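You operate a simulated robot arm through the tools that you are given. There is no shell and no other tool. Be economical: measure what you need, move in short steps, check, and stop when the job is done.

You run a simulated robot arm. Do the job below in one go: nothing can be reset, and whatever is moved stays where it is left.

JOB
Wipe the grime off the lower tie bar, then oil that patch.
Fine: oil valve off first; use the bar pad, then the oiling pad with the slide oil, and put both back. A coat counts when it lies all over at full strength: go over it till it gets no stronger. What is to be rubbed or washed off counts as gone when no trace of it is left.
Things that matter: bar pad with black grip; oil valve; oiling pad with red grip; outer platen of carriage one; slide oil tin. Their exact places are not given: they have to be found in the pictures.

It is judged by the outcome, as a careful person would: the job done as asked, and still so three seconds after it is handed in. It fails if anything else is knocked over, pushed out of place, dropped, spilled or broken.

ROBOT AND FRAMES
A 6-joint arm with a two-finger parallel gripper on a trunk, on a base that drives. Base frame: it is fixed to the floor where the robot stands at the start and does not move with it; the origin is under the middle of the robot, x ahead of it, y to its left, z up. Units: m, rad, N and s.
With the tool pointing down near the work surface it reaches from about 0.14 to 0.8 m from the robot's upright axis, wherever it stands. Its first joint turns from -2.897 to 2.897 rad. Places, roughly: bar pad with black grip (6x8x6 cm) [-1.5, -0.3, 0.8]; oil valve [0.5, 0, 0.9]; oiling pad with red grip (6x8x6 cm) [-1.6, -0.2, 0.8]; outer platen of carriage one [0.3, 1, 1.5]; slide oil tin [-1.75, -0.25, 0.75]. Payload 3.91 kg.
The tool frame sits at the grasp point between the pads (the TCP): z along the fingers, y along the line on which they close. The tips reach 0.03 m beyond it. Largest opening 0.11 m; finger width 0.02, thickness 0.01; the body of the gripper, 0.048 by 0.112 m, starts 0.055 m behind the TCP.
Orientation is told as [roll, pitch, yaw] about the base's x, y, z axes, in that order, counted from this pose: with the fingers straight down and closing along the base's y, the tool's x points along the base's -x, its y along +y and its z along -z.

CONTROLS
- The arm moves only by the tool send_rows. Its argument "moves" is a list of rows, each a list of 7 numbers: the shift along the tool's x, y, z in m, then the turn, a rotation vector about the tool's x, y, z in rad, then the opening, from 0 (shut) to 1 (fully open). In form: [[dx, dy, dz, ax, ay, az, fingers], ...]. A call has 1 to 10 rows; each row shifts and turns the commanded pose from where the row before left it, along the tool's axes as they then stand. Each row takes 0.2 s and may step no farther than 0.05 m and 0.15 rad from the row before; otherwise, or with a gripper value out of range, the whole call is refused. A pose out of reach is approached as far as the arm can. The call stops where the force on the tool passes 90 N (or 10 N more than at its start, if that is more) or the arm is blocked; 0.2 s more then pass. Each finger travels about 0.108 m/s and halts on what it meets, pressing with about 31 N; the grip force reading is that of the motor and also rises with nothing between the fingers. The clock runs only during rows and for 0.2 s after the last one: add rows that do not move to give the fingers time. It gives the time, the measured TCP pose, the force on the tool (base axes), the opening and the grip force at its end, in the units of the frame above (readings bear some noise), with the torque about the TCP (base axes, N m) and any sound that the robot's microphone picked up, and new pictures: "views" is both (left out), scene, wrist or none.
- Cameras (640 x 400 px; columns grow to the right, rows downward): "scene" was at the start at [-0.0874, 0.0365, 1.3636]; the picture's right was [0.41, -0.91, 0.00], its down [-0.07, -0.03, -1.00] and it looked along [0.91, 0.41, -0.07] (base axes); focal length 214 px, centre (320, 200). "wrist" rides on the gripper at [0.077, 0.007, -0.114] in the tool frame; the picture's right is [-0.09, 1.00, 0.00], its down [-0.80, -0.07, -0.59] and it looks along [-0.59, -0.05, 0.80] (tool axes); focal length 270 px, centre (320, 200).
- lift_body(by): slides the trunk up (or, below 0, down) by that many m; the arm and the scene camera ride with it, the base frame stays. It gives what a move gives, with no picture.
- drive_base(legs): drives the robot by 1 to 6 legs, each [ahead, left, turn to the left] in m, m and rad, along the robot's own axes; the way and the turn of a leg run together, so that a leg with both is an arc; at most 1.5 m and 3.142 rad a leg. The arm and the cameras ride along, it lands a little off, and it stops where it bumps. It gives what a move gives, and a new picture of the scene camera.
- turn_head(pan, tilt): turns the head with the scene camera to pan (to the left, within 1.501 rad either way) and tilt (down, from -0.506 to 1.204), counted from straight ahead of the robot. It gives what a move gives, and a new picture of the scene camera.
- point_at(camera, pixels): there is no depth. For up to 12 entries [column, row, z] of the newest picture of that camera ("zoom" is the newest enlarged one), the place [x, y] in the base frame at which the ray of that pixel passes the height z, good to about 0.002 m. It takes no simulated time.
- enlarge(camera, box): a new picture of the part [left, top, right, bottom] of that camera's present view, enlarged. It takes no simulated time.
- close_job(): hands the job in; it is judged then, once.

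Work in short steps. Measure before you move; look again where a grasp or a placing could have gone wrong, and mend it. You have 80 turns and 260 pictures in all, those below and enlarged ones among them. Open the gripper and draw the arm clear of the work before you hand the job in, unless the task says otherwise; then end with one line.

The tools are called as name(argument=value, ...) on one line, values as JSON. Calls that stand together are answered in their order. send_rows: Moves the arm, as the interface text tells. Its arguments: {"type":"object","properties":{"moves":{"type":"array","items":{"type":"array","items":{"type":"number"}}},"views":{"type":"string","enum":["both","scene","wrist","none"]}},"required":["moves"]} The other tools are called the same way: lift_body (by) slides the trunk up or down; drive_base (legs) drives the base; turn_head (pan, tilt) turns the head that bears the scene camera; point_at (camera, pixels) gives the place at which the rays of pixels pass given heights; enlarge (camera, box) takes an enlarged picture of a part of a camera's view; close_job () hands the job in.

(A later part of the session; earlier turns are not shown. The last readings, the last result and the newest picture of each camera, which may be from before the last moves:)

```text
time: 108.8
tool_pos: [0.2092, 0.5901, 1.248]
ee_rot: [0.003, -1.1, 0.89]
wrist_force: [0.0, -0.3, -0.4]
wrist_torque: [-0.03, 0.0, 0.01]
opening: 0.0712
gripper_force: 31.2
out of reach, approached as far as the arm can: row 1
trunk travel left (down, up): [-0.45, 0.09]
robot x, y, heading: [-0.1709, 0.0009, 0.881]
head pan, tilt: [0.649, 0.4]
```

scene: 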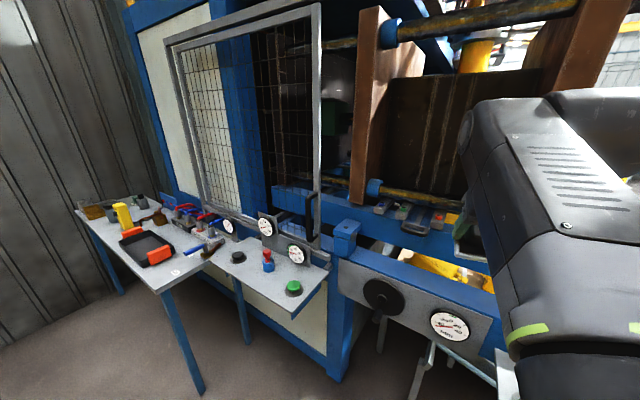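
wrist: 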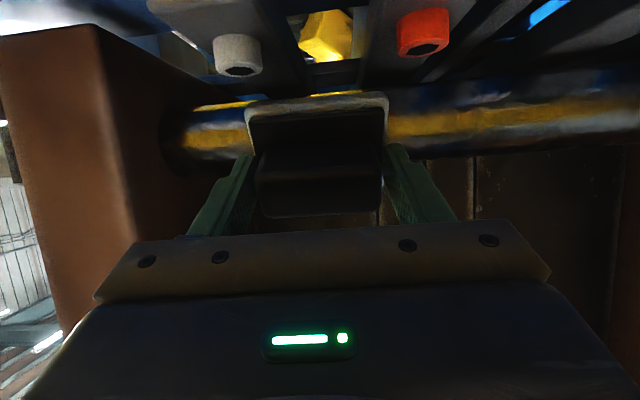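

send_rows(moves=[[0, 0, 0.003, 0, 0, 0, 0.2], [0, 0, 0.003, 0, 0, 0, 0.2], [0, -0.02, 0, 0, 0, 0, 0.2], [0, -0.02, 0, 0, 0, 0, 0.2], [0, 0.03, 0, 0, 0, 0, 0.2]], views="none")

```text
time: 110.0
tool_pos: [0.2185, 0.5877, 1.2465]
ee_rot: [0.004, -1.1, 0.891]
wrist_force: [-1.1, 0.7, 0.2]
wrist_torque: [-0.01, 0.05, -0.04]
opening: 0.071
gripper_force: 30.9
trunk travel left (down, up): [-0.45, 0.09]
robot x, y, heading: [-0.1698, 0.0009, 0.883]
head pan, tilt: [0.649, 0.4]
```

send_rows(moves=[[0, 0, 0.003, 0, 0, 0, 0.2], [0, 0, 0.002, 0, 0, 0, 0.2], [0, 0, 0, 0, 0, 0, 0.2]], views="none")

```text
time: 110.8
tool_pos: [0.2188, 0.5873, 1.247]
ee_rot: [0.002, -1.104, 0.891]
wrist_force: [-14.0, -17.9, 1.8]
wrist_torque: [0.08, 0.07, 0.85]
opening: 0.0715
gripper_force: 31.1
trunk travel left (down, up): [-0.45, 0.09]
robot x, y, heading: [-0.1714, -0.0016, 0.882]
head pan, tilt: [0.649, 0.4]
```

Contact (23 N). Strokes at θ 1.1, 1.25, then back through 0.95.

send_rows(moves=[[0, -0.03, 0, 0, 0, 0, 0.2], [0, 0.035, 0, 0, 0, 0, 0.2], [0, 0.04, 0, 0, 0, 0, 0.2], [0.0125, 0, 0, 0, -0.15, 0, 0.2], [0, -0.035, 0, 0, 0, 0, 0.2], [0, -0.04, 0, 0, 0, 0, 0.2], [0, 0.035, 0, 0, 0, 0, 0.2], [0, 0.04, 0, 0, 0, 0, 0.2]], views="none")

send_rows(moves=[[-0.0125, 0, 0.001, 0, 0.15, 0, 0.2], [-0.0125, 0, 0.001, 0, 0.15, 0, 0.2], [0, -0.035, 0, 0, 0, 0, 0.2], [0, -0.04, 0, 0, 0, 0, 0.2], [0, 0.035, 0, 0, 0, 0, 0.2], [0, 0.035, 0, 0, 0, 0, 0.2], [0, 0, -0.04, 0, 0, 0, 0.2], [0, 0, -0.04, 0, 0, 0, 0.2], [0, 0, 0, 0, 0, 0, 0.2]], views="wrist")

```text
time: 112.6
tool_pos: [0.1608, 0.6316, 1.2416]
ee_rot: [0.003, -1.251, 0.888]
wrist_force: [-7.8, -14.7, 5.4]
wrist_torque: [0.42, 0.01, 0.52]
opening: 0.0711
gripper_force: 30.9
out of reach, approached as far as the arm can: row 4, 6
trunk travel left (down, up): [-0.45, 0.09]
robot x, y, heading: [-0.1709, 0.0042, 0.888]
head pan, tilt: [0.649, 0.4]
```

```text
time: 114.6
tool_pos: [0.1334, 0.5869, 1.3088]
ee_rot: [0.001, -0.946, 0.89]
wrist_force: [-1.2, -0.4, -1.0]
wrist_torque: [0.01, -0.01, -0.01]
opening: 0.0714
gripper_force: 30.8
trunk travel left (down, up): [-0.45, 0.09]
robot x, y, heading: [-0.171, 0.0046, 0.887]
head pan, tilt: [0.649, 0.4]
```

wrist: 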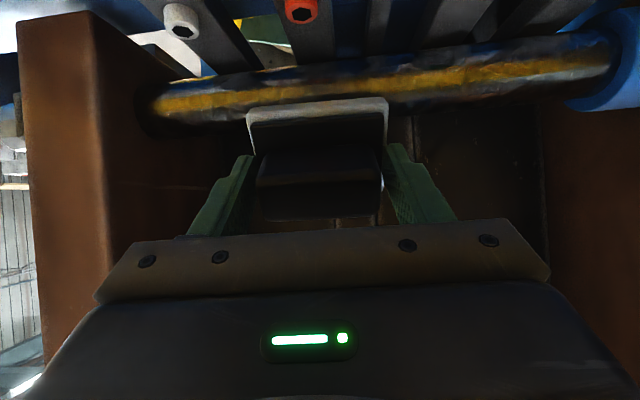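

I draw the arm back and turn the base right to look at the bar again with the head camera, as before the wipe.

send_rows(moves=[[0.0263, 0, -0.0365, 0, 0, 0, 0.2], [0.0263, 0, -0.0365, 0, 0, 0, 0.2], [0.0263, 0, -0.0365, 0, 0, 0, 0.2], [0.0263, 0, -0.0365, 0, 0, 0, 0.2], [0.0263, 0, -0.0365, 0, 0, 0, 0.2], [0.0263, 0, -0.0365, 0, 0, 0, 0.2], [0, 0, 0, 0, 0, 0, 0.2]], views="none")

drive_base(legs=[[-0.05, -0.08, 0], [0, 0, -0.6]])

turn_head(pan=0.7, tilt=0.4)

enlarge(camera="scene", box=[250, 175, 362, 205])

```text
time: 116.2
tool_pos: [-0.034, 0.3748, 1.3077]
ee_rot: [0.001, -0.949, 0.889]
wrist_force: [0.9, 0.0, -1.3]
wrist_torque: [-0.04, 0.01, 0.04]
opening: 0.0713
gripper_force: 31.0
trunk travel left (down, up): [-0.45, 0.09]
robot x, y, heading: [-0.1725, -0.0003, 0.883]
head pan, tilt: [0.649, 0.4]
```

```text
time: 118.9
tool_pos: [0.1819, 0.1483, 1.3069]
ee_rot: [0.002, -0.948, 0.297]
wrist_force: [-0.3, 0.8, -1.5]
wrist_torque: [0.01, 0.02, -0.03]
opening: 0.0711
gripper_force: 30.6
trunk travel left (down, up): [-0.45, 0.09]
robot x, y, heading: [-0.1392, -0.0836, 0.288]
head pan, tilt: [0.649, 0.4]
```

scene: 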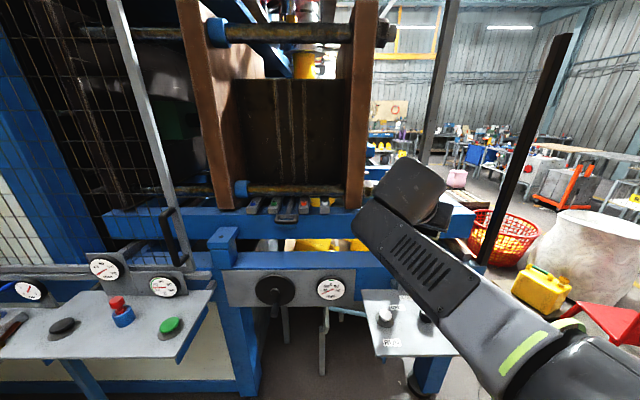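

```text
time: 119.6
tool_pos: [0.1824, 0.1483, 1.3073]
ee_rot: [0.002, -0.949, 0.298]
wrist_force: [0.4, -0.6, -0.9]
wrist_torque: [-0.03, 0.03, -0.01]
opening: 0.0712
gripper_force: 31.7
trunk travel left (down, up): [-0.45, 0.09]
robot x, y, heading: [-0.1414, -0.0882, 0.291]
head pan, tilt: [0.7, 0.4]
```

scene: 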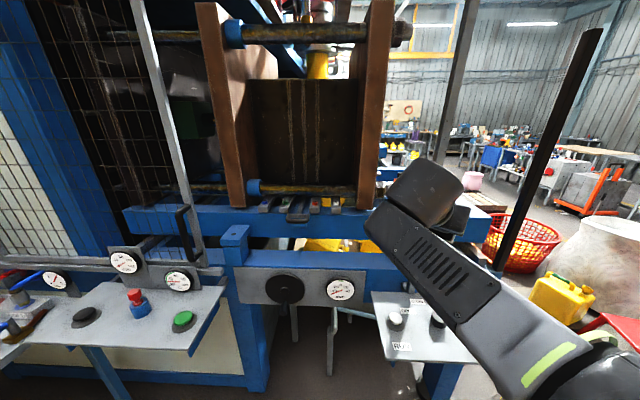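

```text
5.71 times, centred on (306, 190) of scene
```

zoom: 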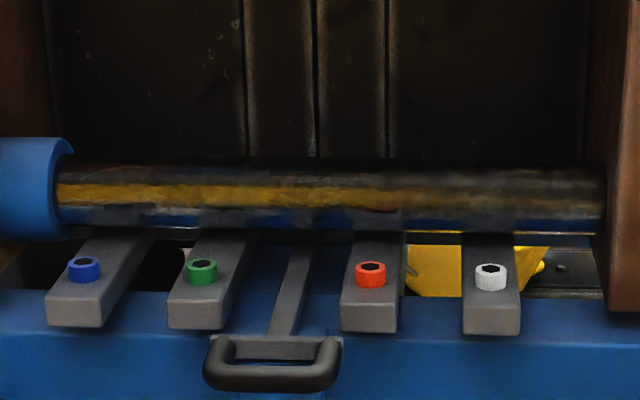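

enlarge(camera="scene", box=[308, 175, 364, 210])

enlarge(camera="scene", box=[250, 175, 320, 210])

```text
11.43 times, centred on (336, 192) of scene
```

zoom: 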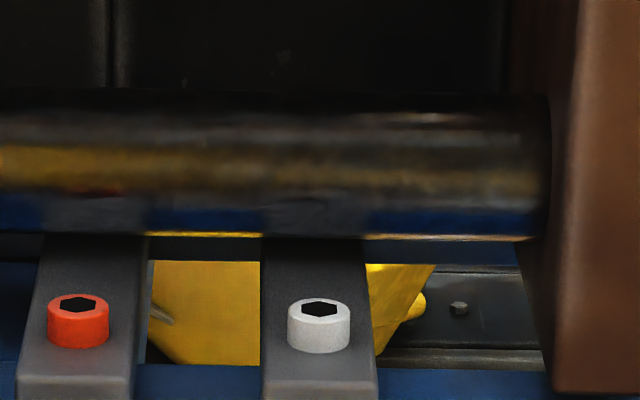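

```text
9.14 times, centred on (285, 192) of scene
```

zoom: 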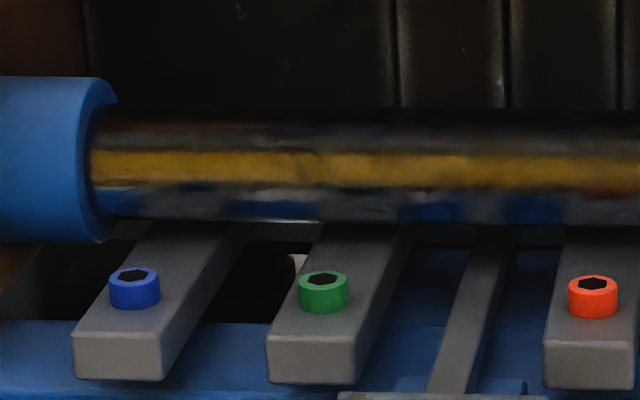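

The dim band matches the mirrored gap between the pallet stacks, so it's reflection. To be thorough I return a bit closer to the machine so that the top of the bar can be wiped and seen too.

drive_base(legs=[[0, 0, 0.6], [0.11, 0.085, 0]])

send_rows(moves=[[-0.01, 0, -0.02, 0, 0.15, 0, 0.2], [-0.02, 0, -0.02, 0, 0.15, 0, 0.2], [-0.02, 0, -0.02, 0, 0.15, 0, 0.2], [0, 0, 0, 0, 0, 0, 0.2]], views="wrist")

```text
time: 122.6
tool_pos: [-0.0089, 0.4314, 1.3071]
ee_rot: [0.0, -0.95, 0.904]
wrist_force: [0.1, -0.9, -1.3]
wrist_torque: [0.0, 0.0, 0.0]
opening: 0.0711
gripper_force: 31.1
trunk travel left (down, up): [-0.45, 0.09]
robot x, y, heading: [-0.14, 0.0528, 0.9]
head pan, tilt: [0.7, 0.4]
```

scene: 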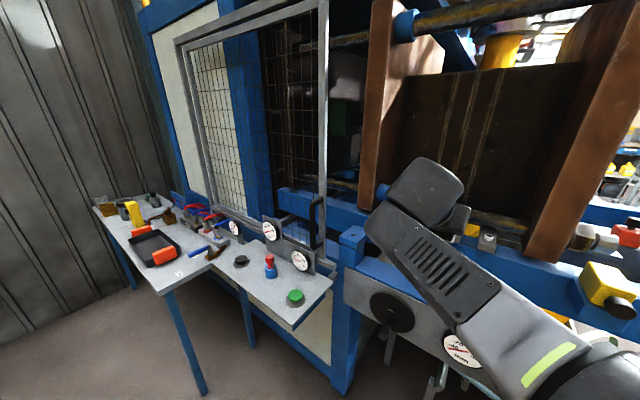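

```text
time: 123.6
tool_pos: [-0.0124, 0.425, 1.3863]
ee_rot: [-0.001, -0.496, 0.906]
wrist_force: [0.3, 0.0, -1.1]
wrist_torque: [0.01, -0.02, -0.01]
opening: 0.0714
gripper_force: 30.8
trunk travel left (down, up): [-0.45, 0.09]
robot x, y, heading: [-0.1396, 0.058, 0.903]
head pan, tilt: [0.7, 0.4]
```

wrist: 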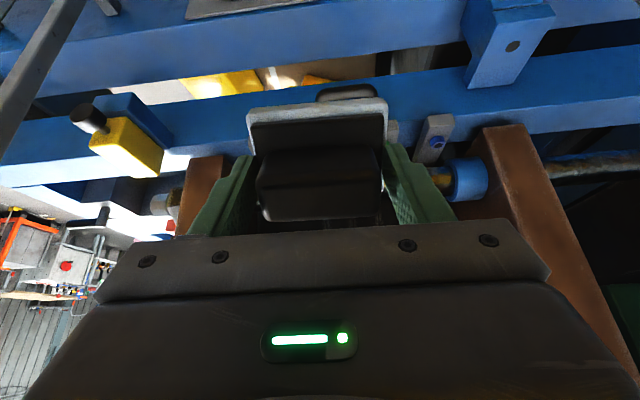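

I move forward over the bar to look from above, from u≈-0.28.

send_rows(moves=[[-0.043, 0, 0.0235, 0, 0, 0, 0.2], [-0.043, 0, 0.0235, 0, 0, 0, 0.2], [-0.043, 0, 0.0235, 0, 0, 0, 0.2], [-0.043, 0, 0.0235, 0, 0, 0, 0.2], [-0.043, 0, 0.0235, 0, 0, 0, 0.2], [-0.043, 0, 0.0235, 0, 0, 0, 0.2], [0, 0, 0, 0, 0, 0, 0.2]], views="wrist")

enlarge(camera="wrist", box=[120, 0, 380, 130])

```text
time: 125.2
tool_pos: [0.1694, 0.6537, 1.3832]
ee_rot: [0.001, -0.502, 0.904]
wrist_force: [-0.3, 0.1, -1.1]
wrist_torque: [-0.02, 0.02, -0.03]
opening: 0.0712
gripper_force: 31.1
trunk travel left (down, up): [-0.45, 0.09]
robot x, y, heading: [-0.1417, 0.0562, 0.896]
head pan, tilt: [0.7, 0.4]
```

wrist: 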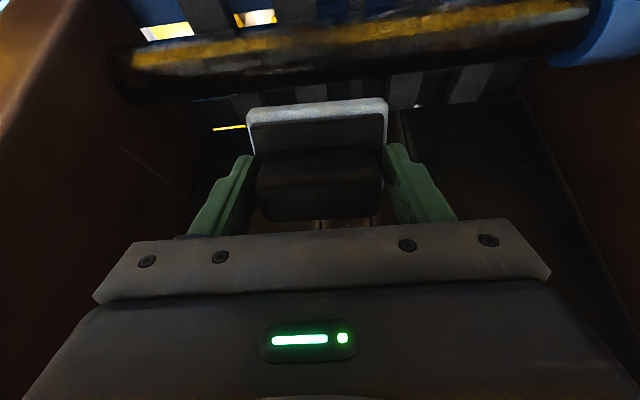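

```text
2.46 times, centred on (250, 65) of wrist
```

zoom: 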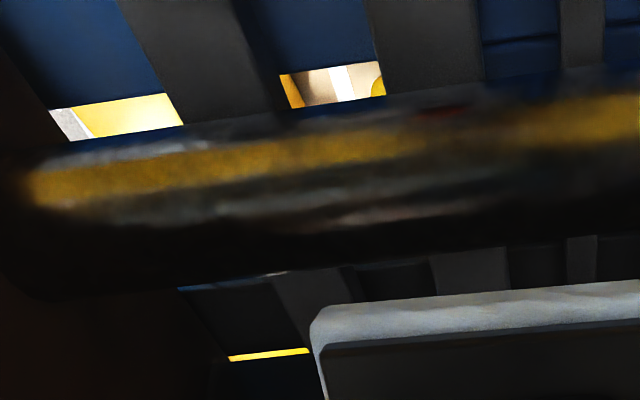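

Front stripe looks clean from here. Now wipe the top: touch at θ=0.5, then rotate over to 0.35, 0.2, 0.05 with strokes.

send_rows(moves=[[0.0126, -0.0247, 0.0295, 0.006, 0, 0.011, 0.2], [0.0126, -0.0247, 0.0295, 0, 0, 0, 0.2], [0.0126, -0.0247, 0.0295, 0, 0, 0, 0.2], [0, 0, 0.003, 0, 0, 0, 0.2], [0, 0, 0.003, 0, 0, 0, 0.2]], views="none")

```text
time: 126.4
tool_pos: [0.2355, 0.6172, 1.2871]
ee_rot: [0.003, -0.506, 0.892]
wrist_force: [-3.5, -7.1, 16.3]
wrist_torque: [0.34, 0.51, 0.31]
opening: 0.0712
gripper_force: 30.6
trunk travel left (down, up): [-0.45, 0.09]
robot x, y, heading: [-0.14, 0.0507, 0.898]
head pan, tilt: [0.7, 0.4]
```

send_rows(moves=[[0, -0.03, 0, 0, 0, 0, 0.2], [0, 0.035, 0, 0, 0, 0, 0.2], [0, 0.04, 0, 0, 0, 0, 0.2], [-0.0127, 0, 0.001, 0, 0.15, 0, 0.2], [0, -0.035, 0, 0, 0, 0, 0.2], [0, -0.04, 0, 0, 0, 0, 0.2], [0, 0.035, 0, 0, 0, 0, 0.2], [0, 0.04, 0, 0, 0, 0, 0.2]], views="none")

send_rows(moves=[[-0.0127, 0, 0.001, 0, 0.15, 0, 0.2], [0, -0.035, 0, 0, 0, 0, 0.2], [0, -0.035, 0, 0, 0, 0, 0.2], [0, 0.035, 0, 0, 0, 0, 0.2], [0, 0.04, 0, 0, 0, 0, 0.2]], views="wrist")

```text
time: 128.2
tool_pos: [0.2061, 0.6566, 1.2915]
ee_rot: [0.002, -0.349, 0.892]
wrist_force: [-2.4, -3.5, 8.5]
wrist_torque: [0.08, 0.44, 0.2]
opening: 0.0712
gripper_force: 30.7
trunk travel left (down, up): [-0.45, 0.09]
robot x, y, heading: [-0.134, 0.0567, 0.898]
head pan, tilt: [0.7, 0.4]
```

```text
time: 129.4
tool_pos: [0.2103, 0.6682, 1.2921]
ee_rot: [0.0, -0.201, 0.892]
wrist_force: [0.4, -2.1, 11.4]
wrist_torque: [-0.45, -0.3, -0.04]
opening: 0.0714
gripper_force: 31.4
trunk travel left (down, up): [-0.45, 0.09]
robot x, y, heading: [-0.138, 0.0565, 0.89]
head pan, tilt: [0.7, 0.4]
```

wrist: 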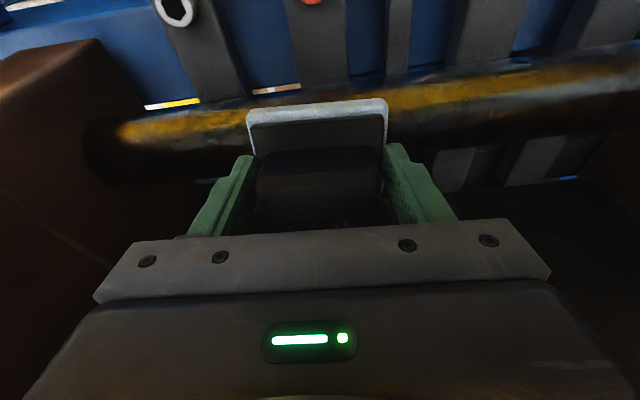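

Good; continue to θ≈0.05 and -0.1.

send_rows(moves=[[-0.0127, 0, 0.001, 0, 0.15, 0, 0.2], [0, -0.035, 0, 0, 0, 0, 0.2], [0, -0.035, 0, 0, 0, 0, 0.2], [0, 0.035, 0, 0, 0, 0, 0.2], [0, 0.04, 0, 0, 0, 0, 0.2], [-0.0127, 0, 0.001, 0, 0.15, 0, 0.2], [0, -0.035, 0, 0, 0, 0, 0.2], [0, -0.035, 0, 0, 0, 0, 0.2], [0, 0.035, 0, 0, 0, 0, 0.2], [0, 0.035, 0, 0, 0, 0, 0.2]], views="wrist")

```text
time: 131.6
tool_pos: [0.212, 0.6752, 1.2916]
ee_rot: [0.002, -0.105, 0.892]
wrist_force: [0.4, -0.5, 8.5]
wrist_torque: [-0.25, -0.08, -0.07]
opening: 0.0712
gripper_force: 31.0
out of reach, approached as far as the arm can: row 1, 6
trunk travel left (down, up): [-0.45, 0.09]
robot x, y, heading: [-0.141, 0.058, 0.898]
head pan, tilt: [0.7, 0.4]
```

wrist: 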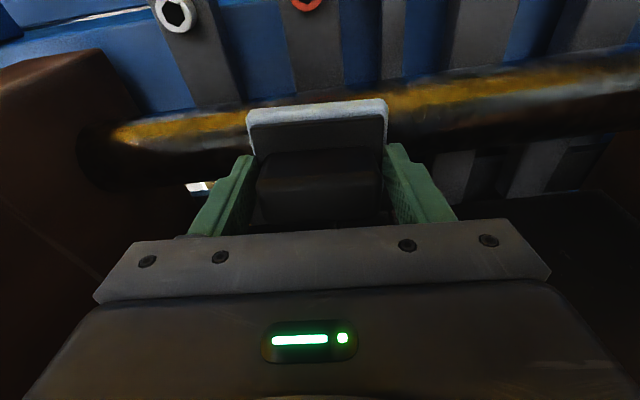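

Top wiped to θ≈0.1. I lift and inspect from just above, at two lateral positions.

send_rows(moves=[[0.01, 0, -0.045, 0, 0, 0, 0.2], [0.02, 0, -0.045, 0, 0, 0, 0.2], [0.04, 0, 0, 0, -0.15, 0, 0.2], [0, 0, 0, 0, -0.15, 0, 0.2], [0, 0, 0, 0, -0.1, 0, 0.2], [0, -0.035, 0, 0, 0, 0, 0.2], [0, 0, 0, 0, 0, 0, 0.2]], views="wrist")

enlarge(camera="wrist", box=[200, 0, 460, 120])

```text
time: 133.2
tool_pos: [0.1867, 0.584, 1.3262]
ee_rot: [0.0, -0.502, 0.893]
wrist_force: [-0.3, 0.7, -1.4]
wrist_torque: [-0.05, 0.01, 0.0]
opening: 0.071
gripper_force: 30.7
out of reach, approached as far as the arm can: row 1, 2
trunk travel left (down, up): [-0.45, 0.09]
robot x, y, heading: [-0.1374, 0.0545, 0.898]
head pan, tilt: [0.7, 0.4]
```

wrist: 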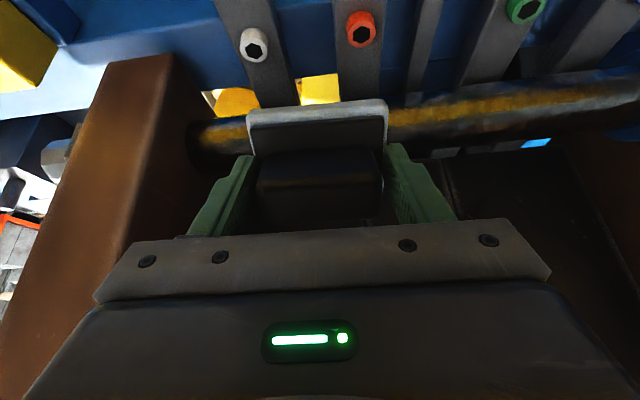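

```text
2.46 times, centred on (330, 60) of wrist
```

zoom: 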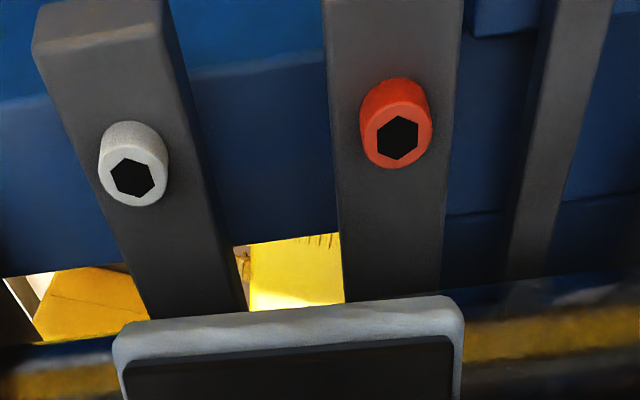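

send_rows(moves=[[-0.038, 0, -0.03, 0, 0, 0, 0.2], [-0.038, 0, -0.03, 0, 0, 0, 0.2], [0, 0, 0, 0, 0, 0, 0.2]], views="wrist")

enlarge(camera="wrist", box=[200, 10, 360, 100])

enlarge(camera="wrist", box=[320, 0, 480, 90])

```text
time: 134.0
tool_pos: [0.2086, 0.613, 1.4165]
ee_rot: [0.003, -0.503, 0.892]
wrist_force: [0.7, -0.6, 0.1]
wrist_torque: [-0.01, 0.03, 0.04]
opening: 0.0714
gripper_force: 31.1
trunk travel left (down, up): [-0.45, 0.09]
robot x, y, heading: [-0.1369, 0.0562, 0.897]
head pan, tilt: [0.7, 0.4]
```

wrist: 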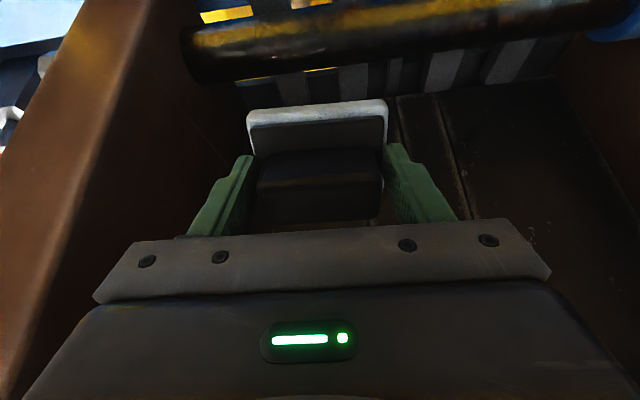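

```text
4.00 times, centred on (280, 55) of wrist
```

zoom: 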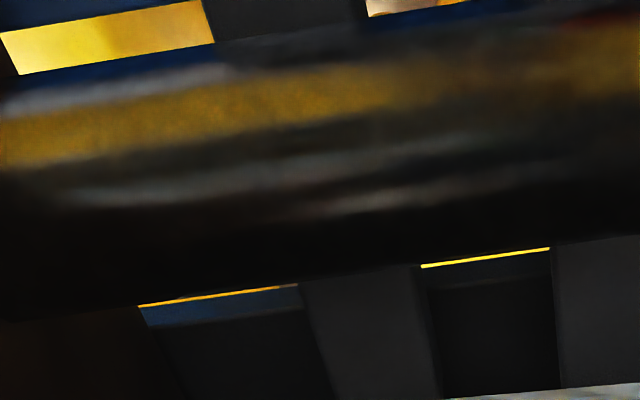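

```text
4.00 times, centred on (400, 45) of wrist
```

zoom: 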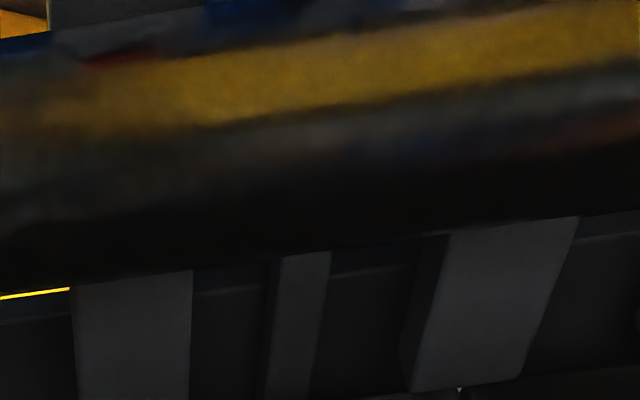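

The haze follows the viewpoint, but I want certainty. I look from a lower angle and further to the left (u≈-0.32).

send_rows(moves=[[0.0299, 0.025, 0.0036, 0, -0.15, 0, 0.2], [0.0301, 0.025, -0.0009, 0, -0.15, 0, 0.2], [0.0296, 0.025, -0.0054, 0, -0.15, 0, 0.2], [0.0285, 0.025, -0.0097, 0, -0.15, 0, 0.2], [0, 0, 0, 0, 0, 0, 0.2]], views="wrist")

enlarge(camera="wrist", box=[120, 20, 280, 120])

enlarge(camera="wrist", box=[240, 10, 400, 110])

```text
time: 135.2
tool_pos: [0.0684, 0.6011, 1.3465]
ee_rot: [0.003, -1.102, 0.892]
wrist_force: [-0.5, -0.5, -1.2]
wrist_torque: [-0.02, 0.0, 0.02]
opening: 0.0714
gripper_force: 30.9
trunk travel left (down, up): [-0.45, 0.09]
robot x, y, heading: [-0.1384, 0.0567, 0.898]
head pan, tilt: [0.7, 0.4]
```

wrist: 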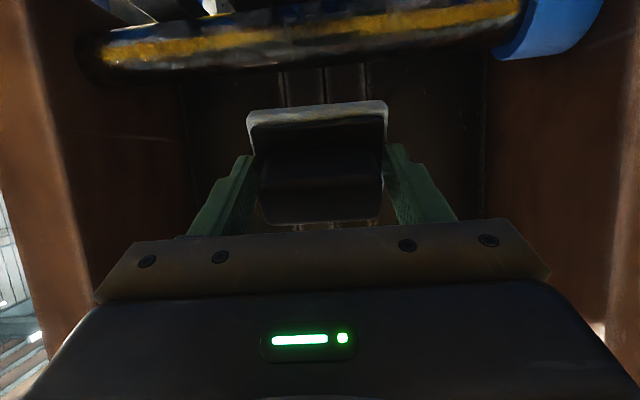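

```text
4.00 times, centred on (200, 70) of wrist
```

zoom: 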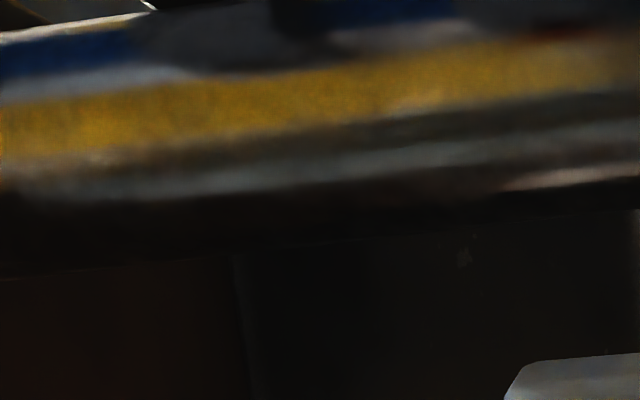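

```text
4.00 times, centred on (320, 60) of wrist
```

zoom: 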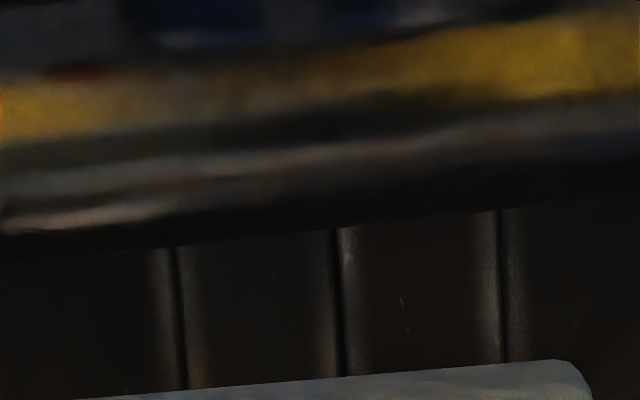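

The patch zone (zoom left, u -0.15…-0.26) is crisp and clean; the dim part follows the camera. Grime is off, so I retract, set the tool upright and return to the bench.

send_rows(moves=[[0.0204, -0.01, -0.0401, 0, 0, 0, 0.2], [0.0204, -0.01, -0.0401, 0, 0, 0, 0.2], [0.0204, -0.01, -0.0401, 0, 0, 0, 0.2], [0.0204, -0.01, -0.0401, 0, 0, 0, 0.2], [0.0204, -0.01, -0.0401, 0, 0.15, 0, 0.2], [0, 0, 0, 0, 0.15, 0, 0.2], [0, 0, 0, 0, 0.15, 0, 0.2], [0, 0, 0, 0, 0.15, 0, 0.2], [0, 0, 0, 0, 0.15, 0, 0.2], [0, 0, 0, 0, 0.15, 0, 0.2]], views="none")

drive_base(legs=[[-0.4, 0, 0], [0, 0, -1.55], [0, 0, -1.543], [0.06, -0.56, 0], [0.065, -0.554, 0]])

lift_body(by=-0.2)

```text
time: 137.4
tool_pos: [-0.0311, 0.3937, 1.3454]
ee_rot: [0.002, -0.201, 0.894]
wrist_force: [-0.7, -0.4, -0.9]
wrist_torque: [0.0, 0.02, 0.01]
opening: 0.0711
gripper_force: 30.6
trunk travel left (down, up): [-0.45, 0.09]
robot x, y, heading: [-0.1399, 0.0545, 0.892]
head pan, tilt: [0.7, 0.4]
```

```text
time: 153.0
tool_pos: [-1.4438, -0.0343, 1.3453]
ee_rot: [0.002, -0.203, -2.231]
wrist_force: [0.1, 0.3, -0.8]
wrist_torque: [0.02, 0.03, 0.0]
opening: 0.0712
gripper_force: 31.0
trunk travel left (down, up): [-0.45, 0.09]
robot x, y, heading: [-1.3417, 0.3044, -2.226]
head pan, tilt: [0.7, 0.4]
```

scene: 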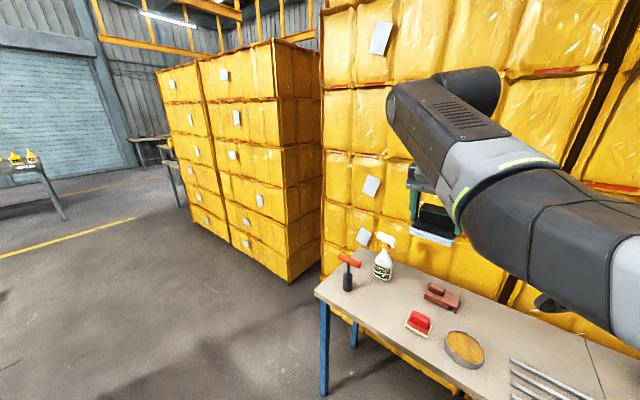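

```text
time: 155.2
tool_pos: [-1.4442, -0.0347, 1.1461]
ee_rot: [0.003, -0.201, -2.23]
wrist_force: [-0.2, -0.3, -0.7]
wrist_torque: [-0.02, 0.01, 0.0]
opening: 0.0713
gripper_force: 31.4
trunk travel left (down, up): [-0.25, 0.29]
robot x, y, heading: [-1.3409, 0.3063, -2.228]
head pan, tilt: [0.7, 0.4]
```

I level the tool and move above the pad's original spot.

send_rows(moves=[[0, 0, 0, 0, 0.1, 0, 0.2], [0, 0, 0, 0, 0.101, -0.023, 0.2], [-0.036, 0.0237, 0, 0, 0, 0, 0.2], [-0.036, 0.0237, 0, 0, 0, 0, 0.2], [-0.036, 0.0237, 0, 0, 0, 0, 0.2], [-0.036, 0.0237, 0, 0, 0, 0, 0.2], [-0.036, 0.0237, 0, 0, 0, 0, 0.2], [-0.036, 0.0237, 0, 0, 0, 0, 0.2], [0, 0, 0.04, 0, 0, 0, 0.2], [0, 0, 0, 0, 0, 0, 0.2]], views="wrist")

```text
time: 157.4
tool_pos: [-1.4576, -0.2836, 1.0851]
ee_rot: [-0.001, -0.002, -2.211]
wrist_force: [-0.3, 0.1, -0.4]
wrist_torque: [0.01, 0.0, 0.03]
opening: 0.071
gripper_force: 31.1
out of reach, approached as far as the arm can: row 8
trunk travel left (down, up): [-0.25, 0.29]
robot x, y, heading: [-1.3435, 0.3036, -2.227]
head pan, tilt: [0.7, 0.4]
```

wrist: 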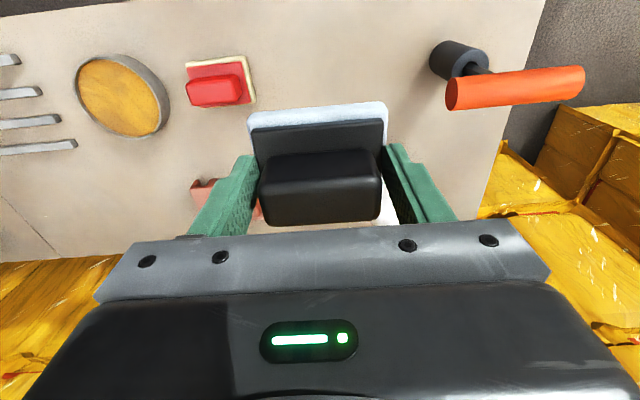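

The pad was pushed a few mm into the grip. I descend over its spot, the last bit slowly.

send_rows(moves=[[-0.008, 0.005, 0.04, 0, 0, 0, 0.2], [0, 0, 0.05, 0, 0, 0, 0.2], [0, 0, 0.05, 0, 0, 0, 0.2], [0, 0, 0.05, 0, 0, 0, 0.2], [0, 0, 0.03, 0, 0, 0, 0.2], [0, 0, 0.008, 0, 0, 0, 0.2], [0, 0, 0.004, 0, 0, 0, 0.2]], views="wrist")

```text
time: 159.0
tool_pos: [-1.4575, -0.2925, 0.8537]
ee_rot: [0.0, -0.002, -2.208]
wrist_force: [0.1, -0.1, -0.8]
wrist_torque: [0.0, 0.02, 0.0]
opening: 0.071
gripper_force: 31.0
trunk travel left (down, up): [-0.25, 0.29]
robot x, y, heading: [-1.3411, 0.3034, -2.227]
head pan, tilt: [0.7, 0.4]
```

wrist: 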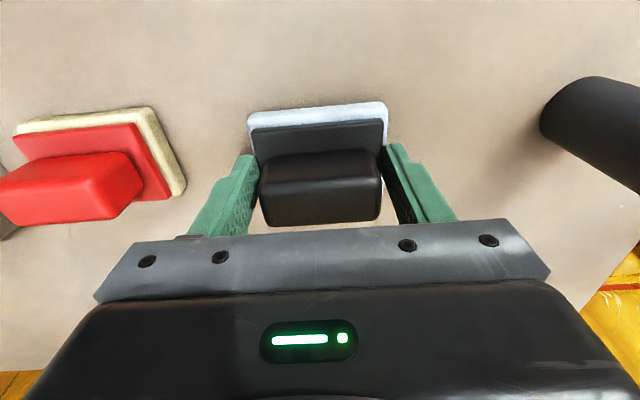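

send_rows(moves=[[0, 0, 0.003, 0, 0, 0, 0.2], [0, 0, 0.003, 0, 0, 0, 0.2], [0, 0, 0.002, 0, 0, 0, 0.2]], views="none")

```text
time: 159.8
tool_pos: [-1.4588, -0.2936, 0.8462]
ee_rot: [-0.001, -0.001, -2.21]
wrist_force: [1.5, 1.3, 0.9]
wrist_torque: [-0.1, -0.07, 0.05]
opening: 0.0709
gripper_force: 31.1
trunk travel left (down, up): [-0.25, 0.29]
robot x, y, heading: [-1.3412, 0.3026, -2.225]
head pan, tilt: [0.7, 0.4]
```

Touching the table at z 0.846. Press 1 mm, open and lift.

send_rows(moves=[[0, 0, 0.0015, 0, 0, 0, 0.2], [0, 0, 0, 0, 0, 0, 0.72], [0, 0, 0, 0, 0, 0, 0.95], [0, 0, 0, 0, 0, 0, 1], [0, 0, -0.04, 0, 0, 0, 1], [0, 0, -0.05, 0, 0, 0, 1], [0, 0, -0.05, 0, 0, 0, 1], [0, 0, 0, 0, 0, 0, 1]], views="wrist")

```text
time: 161.6
tool_pos: [-1.4596, -0.2935, 0.9869]
ee_rot: [0.001, -0.001, -2.21]
wrist_force: [-0.8, -0.7, -0.5]
wrist_torque: [-0.01, -0.02, 0.03]
opening: 0.1101
gripper_force: 0.0
trunk travel left (down, up): [-0.25, 0.29]
robot x, y, heading: [-1.342, 0.3065, -2.227]
head pan, tilt: [0.7, 0.4]
5 turns are left
```

wrist: 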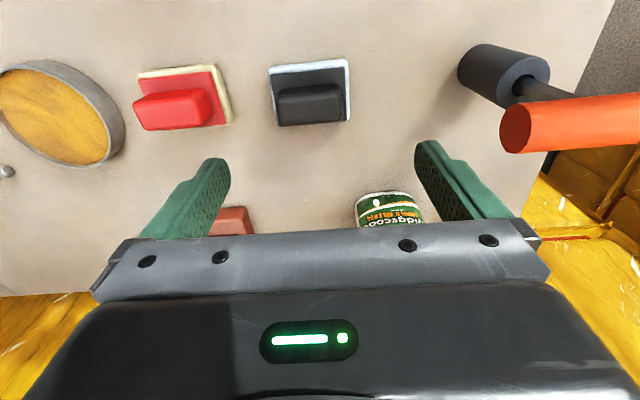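

Only five turns remain, so I batch steps: measure tin and red pad, move over the red pad (computed ≈(-1.571,-0.206)), grasp it as the other one, and lift a little.

point_at(camera="wrist", pixels=[[137, 73, 0.8], [222, 64, 0.8], [232, 123, 0.8], [60, 113, 0.81], [62, 120, 0.8], [125, 135, 0.81], [48, 62, 0.81], [172, 110, 0.845]])

send_rows(moves=[[0.001, -0.0472, 0, 0, 0, 0, 1], [0.001, -0.0472, 0, 0, 0, 0, 1], [0.0017, -0.0471, 0, 0, 0, 0, 1], [0, 0, 0.04, 0, 0, 0, 1], [0, 0, 0, 0, 0, 0, 1]], views="wrist")

send_rows(moves=[[0, 0, 0.05, 0, 0, 0, 1], [0, 0, 0.045, 0, 0, 0, 1], [0, 0, 0.005, 0, 0, 0, 1], [0, 0, 0, 0, 0, 0, 1], [0, 0, 0, 0, 0, 0, 0.4], [0, 0, 0, 0, 0, 0, 0.2], [0, 0, 0, 0, 0, 0, 0.2], [0, 0, 0, 0, 0, 0, 0.2]], views="wrist")

send_rows(moves=[[0, 0, -0.03, 0, 0, 0, 0.2], [0, 0, -0.04, 0, 0, 0, 0.2], [0, 0, -0.04, 0, 0, 0, 0.2], [0, 0, 0, 0, 0, 0, 0.2]], views="both")

enlarge(camera="wrist", box=[0, 0, 420, 260])

```text
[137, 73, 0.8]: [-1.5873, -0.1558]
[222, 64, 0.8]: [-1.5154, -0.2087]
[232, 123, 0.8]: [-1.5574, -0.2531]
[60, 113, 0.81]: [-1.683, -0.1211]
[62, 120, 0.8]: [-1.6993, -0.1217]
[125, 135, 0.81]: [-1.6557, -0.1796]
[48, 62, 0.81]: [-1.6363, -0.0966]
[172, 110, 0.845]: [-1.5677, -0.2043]
```

```text
time: 162.8
tool_pos: [-1.5704, -0.2036, 0.9464]
ee_rot: [0.001, 0.0, -2.209]
wrist_force: [0.3, 0.0, -0.2]
wrist_torque: [-0.02, -0.01, 0.01]
opening: 0.1102
gripper_force: 0.1
trunk travel left (down, up): [-0.25, 0.29]
robot x, y, heading: [-1.3399, 0.3051, -2.23]
head pan, tilt: [0.7, 0.4]
```

wrist: 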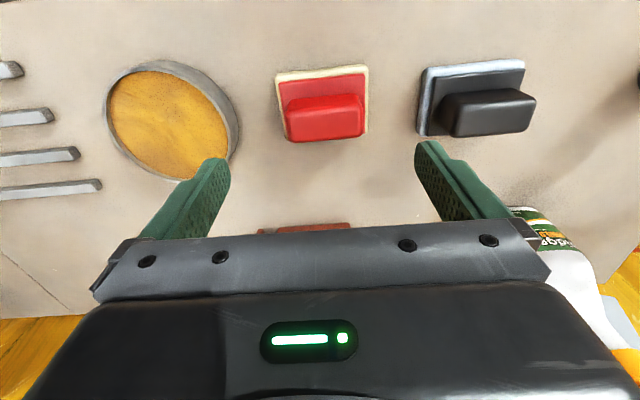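

```text
time: 164.6
tool_pos: [-1.5701, -0.2045, 0.8461]
ee_rot: [-0.001, -0.001, -2.209]
wrist_force: [-0.3, 0.9, -0.2]
wrist_torque: [0.0, 0.0, -0.03]
opening: 0.0794
gripper_force: 31.1
trunk travel left (down, up): [-0.25, 0.29]
robot x, y, heading: [-1.3415, 0.3082, -2.223]
head pan, tilt: [0.7, 0.4]
```

wrist: 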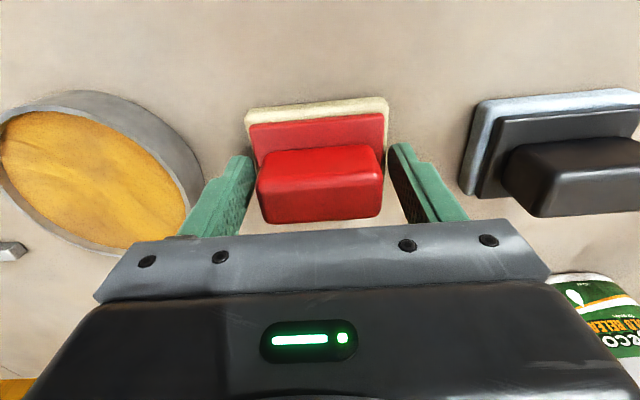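

```text
time: 165.6
tool_pos: [-1.5697, -0.2044, 0.9539]
ee_rot: [0.0, -0.003, -2.21]
wrist_force: [0.6, 1.1, -1.9]
wrist_torque: [-0.05, -0.01, -0.02]
opening: 0.0793
gripper_force: 31.1
trunk travel left (down, up): [-0.25, 0.29]
robot x, y, heading: [-1.3403, 0.3061, -2.229]
head pan, tilt: [0.7, 0.4]
```

scene: 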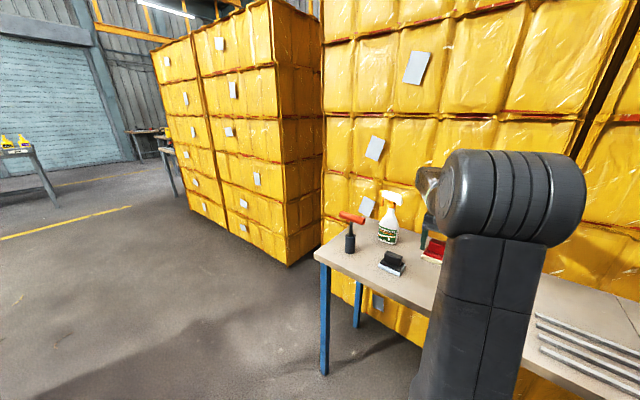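
wrist: 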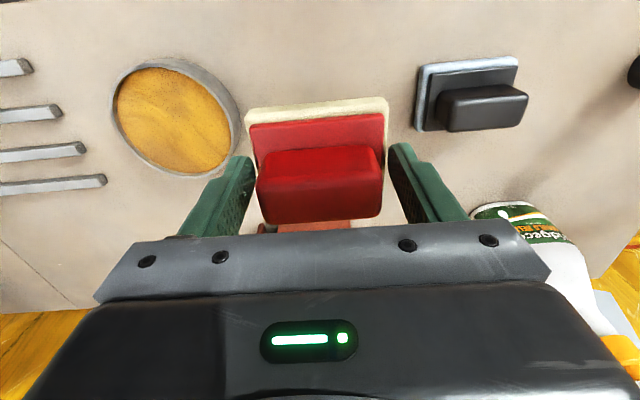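

```text
1.52 times, centred on (210, 130) of wrist
4 turns are left
```

zoom: 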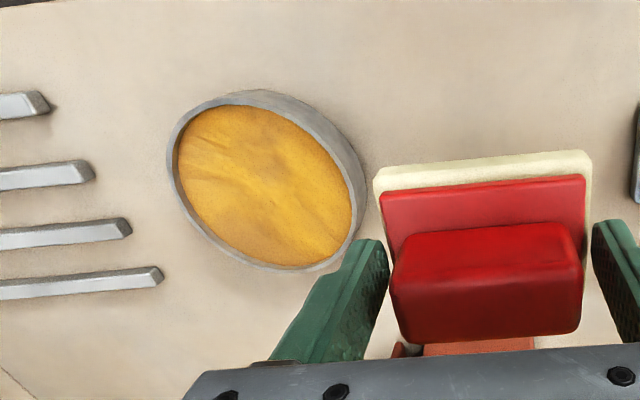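

Red pad held, but probably by its plate edge (0.079). I set it back down, regrasp 6 mm higher on the grip, dip it in the oil tin at (-1.685,-0.122) in force-limited small steps, lift, and drive to the machine with the tool tilted ready.

send_rows(moves=[[0, 0, 0.05, 0, 0, 0, 0.2], [0, 0, 0.05, 0, 0, 0, 0.2], [0, 0, 0.0075, 0, 0, 0, 0.2], [0, 0, 0, 0, 0, 0, 1], [0, 0, 0, 0, 0, 0, 1], [0, 0, -0.006, 0, 0, 0, 1], [0, 0, 0, 0, 0, 0, 0.3], [0, 0, 0, 0, 0, 0, 0.2], [0, 0, 0, 0, 0, 0, 0.2], [0, 0, 0, 0, 0, 0, 0.2]], views="none")

send_rows(moves=[[0, 0, -0.05, 0, 0, 0, 0.2], [0, 0, -0.05, 0, 0, 0, 0.2], [-0.001, -0.0474, 0, 0, 0, 0, 0.2], [-0.001, -0.0474, 0, 0, 0, 0, 0.2], [-0.001, -0.0474, 0, 0, 0, 0, 0.2], [0, 0, 0, 0, 0, 0, 0.2], [0, 0, 0.05, 0, 0, 0, 0.2], [0, 0, 0, 0, 0, 0, 0.2]], views="wrist")

send_rows(moves=[[0, 0, 0.005, 0, 0, 0, 0.2], [0, 0, 0.005, 0, 0, 0, 0.2], [0, 0, 0.005, 0, 0, 0, 0.2]], views="none")

send_rows(moves=[[0, 0, 0.004, 0, 0, 0, 0.2], [0, 0, 0.004, 0, 0, 0, 0.2], [0, 0, 0.004, 0, 0, 0, 0.2]], views="none")

send_rows(moves=[[0, 0, 0.003, 0, 0, 0, 0.2], [0, 0, 0.003, 0, 0, 0, 0.2], [0, 0, 0, 0, 0, 0, 0.2], [0, 0, 0, 0, 0, 0, 0.2]], views="wrist")

send_rows(moves=[[0, 0, -0.03, 0, 0, 0, 0.2], [0, 0, -0.05, 0, 0, 0, 0.2], [0, 0, -0.05, 0, 0, 0, 0.2], [0.03, 0, -0.039, 0, 0, 0, 0.2], [0.03, 0, -0.039, 0, 0, 0, 0.2], [0.03, 0, -0.039, 0, 0, 0, 0.2], [0.04, 0, 0, 0, 0, 0, 0.2], [0.04, 0, 0, 0, 0, 0, 0.2], [0.035, 0, 0, 0, 0, 0, 0.2], [0, 0, 0, 0, 0, 0, 0.2]], views="wrist")

drive_base(legs=[[-0.07, 0.55, 0], [-0.068, 0.547, 0], [0, 0, 1.56], [0, 0, 1.563], [0.4, 0, 0]])

lift_body(by=0.2)

send_rows(moves=[[0, 0, 0, 0, -0.14, 0, 0.2], [0, 0, 0, 0, -0.14, 0, 0.2], [0, 0, 0, 0, -0.14, 0, 0.2], [0, 0, 0, 0, -0.14, 0, 0.2], [0, 0, 0, 0, -0.14, 0, 0.2], [0, 0, 0, 0, -0.1, 0, 0.2], [0, 0, 0, 0, 0, 0, 0.2]], views="wrist")

```text
time: 167.8
tool_pos: [-1.5706, -0.2073, 0.8529]
ee_rot: [0.0, -0.001, -2.209]
wrist_force: [-0.5, 0.6, 0.0]
wrist_torque: [0.02, 0.0, 0.02]
opening: 0.0714
gripper_force: 31.1
trunk travel left (down, up): [-0.25, 0.29]
robot x, y, heading: [-1.3424, 0.3077, -2.225]
head pan, tilt: [0.7, 0.4]
```

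```text
time: 169.6
tool_pos: [-1.685, -0.1223, 0.9021]
ee_rot: [0.001, 0.0, -2.209]
wrist_force: [0.1, -0.8, -1.1]
wrist_torque: [-0.01, -0.03, -0.02]
opening: 0.0714
gripper_force: 30.3
trunk travel left (down, up): [-0.25, 0.29]
robot x, y, heading: [-1.3424, 0.3006, -2.23]
head pan, tilt: [0.7, 0.4]
```

wrist: 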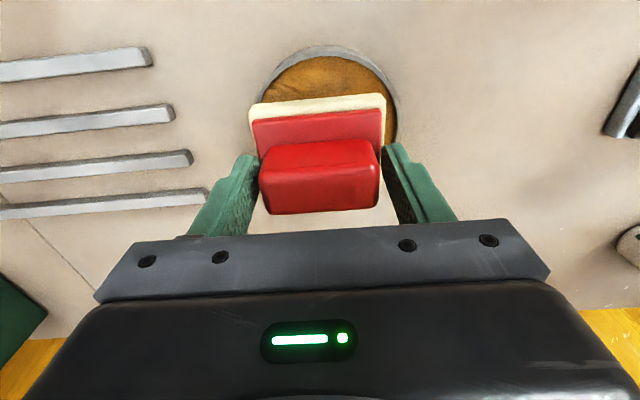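

```text
time: 170.4
tool_pos: [-1.6858, -0.1223, 0.8884]
ee_rot: [-0.001, -0.002, -2.209]
wrist_force: [-0.4, -0.2, -1.5]
wrist_torque: [-0.01, 0.01, -0.01]
opening: 0.0713
gripper_force: 31.3
trunk travel left (down, up): [-0.25, 0.29]
robot x, y, heading: [-1.3389, 0.3048, -2.233]
head pan, tilt: [0.7, 0.4]
```

```text
time: 171.2
tool_pos: [-1.6847, -0.1231, 0.8766]
ee_rot: [0.0, -0.001, -2.21]
wrist_force: [-0.4, 0.0, -0.1]
wrist_torque: [-0.01, -0.02, -0.02]
opening: 0.0712
gripper_force: 30.8
trunk travel left (down, up): [-0.25, 0.29]
robot x, y, heading: [-1.3412, 0.3025, -2.231]
head pan, tilt: [0.7, 0.4]
```

```text
time: 172.2
tool_pos: [-1.6834, -0.1228, 0.8737]
ee_rot: [0.001, -0.01, -2.21]
wrist_force: [-0.8, -1.4, 49.4]
wrist_torque: [-0.17, 0.0, 0.0]
opening: 0.0718
gripper_force: 31.1
trunk travel left (down, up): [-0.25, 0.29]
robot x, y, heading: [-1.3431, 0.3046, -2.227]
head pan, tilt: [0.7, 0.4]
```

wrist: 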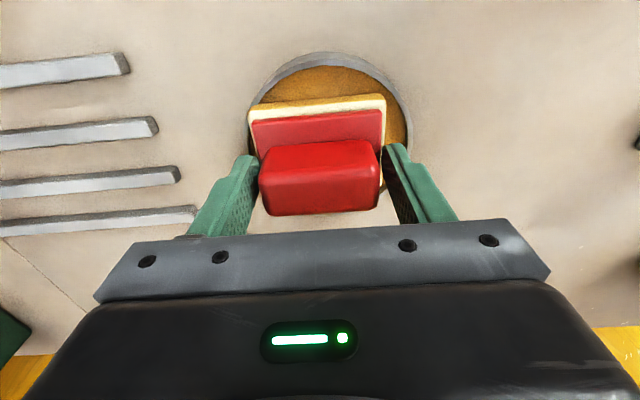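

```text
time: 174.4
tool_pos: [-1.5626, 0.0412, 1.1157]
ee_rot: [0.0, -0.001, -2.211]
wrist_force: [-0.1, 0.3, -0.7]
wrist_torque: [-0.02, 0.03, 0.02]
opening: 0.0713
gripper_force: 31.0
trunk travel left (down, up): [-0.25, 0.29]
robot x, y, heading: [-1.3376, 0.3057, -2.228]
head pan, tilt: [0.7, 0.4]
```

wrist: 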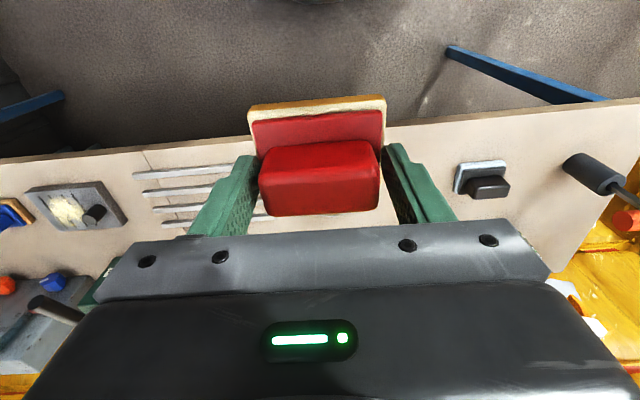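

```text
time: 190.0
tool_pos: [0.0834, 0.3182, 1.1156]
ee_rot: [0.0, -0.003, 0.916]
wrist_force: [-0.5, 0.6, -1.2]
wrist_torque: [0.0, 0.01, 0.01]
opening: 0.0713
gripper_force: 30.9
trunk travel left (down, up): [-0.25, 0.29]
robot x, y, heading: [-0.1404, 0.0588, 0.899]
head pan, tilt: [0.7, 0.4]
```

scene: 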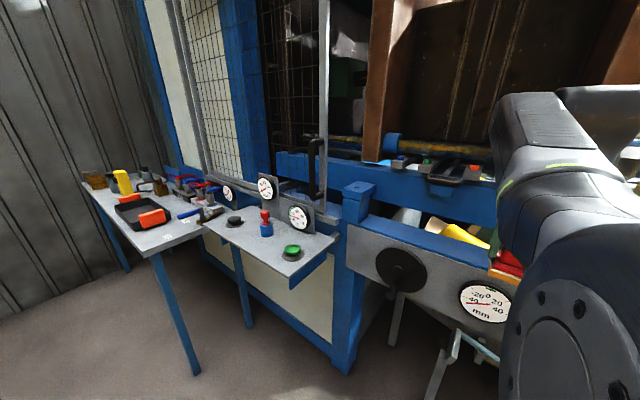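

```text
time: 192.2
tool_pos: [0.0838, 0.3186, 1.3155]
ee_rot: [-0.001, -0.002, 0.918]
wrist_force: [0.0, -1.5, -0.5]
wrist_torque: [0.02, -0.03, -0.03]
opening: 0.0716
gripper_force: 31.4
trunk travel left (down, up): [-0.45, 0.09]
robot x, y, heading: [-0.1461, 0.0579, 0.899]
head pan, tilt: [0.7, 0.4]
```

```text
time: 193.8
tool_pos: [0.0881, 0.3273, 1.3083]
ee_rot: [-0.018, -0.765, 0.926]
wrist_force: [0.8, -0.5, -0.8]
wrist_torque: [-0.03, 0.03, 0.0]
opening: 0.0713
gripper_force: 31.3
trunk travel left (down, up): [-0.45, 0.09]
robot x, y, heading: [-0.1439, 0.0582, 0.895]
head pan, tilt: [0.7, 0.4]
3 turns are left
```

wrist: 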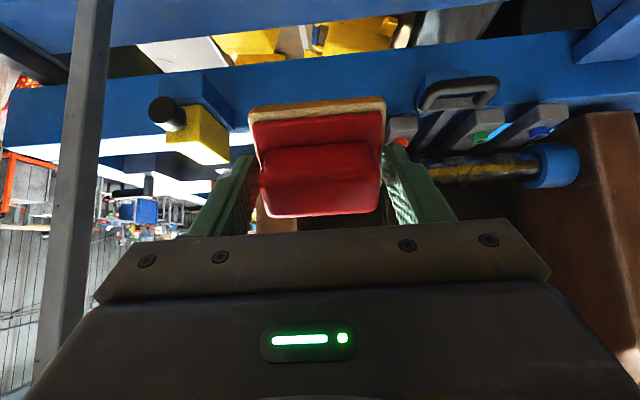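

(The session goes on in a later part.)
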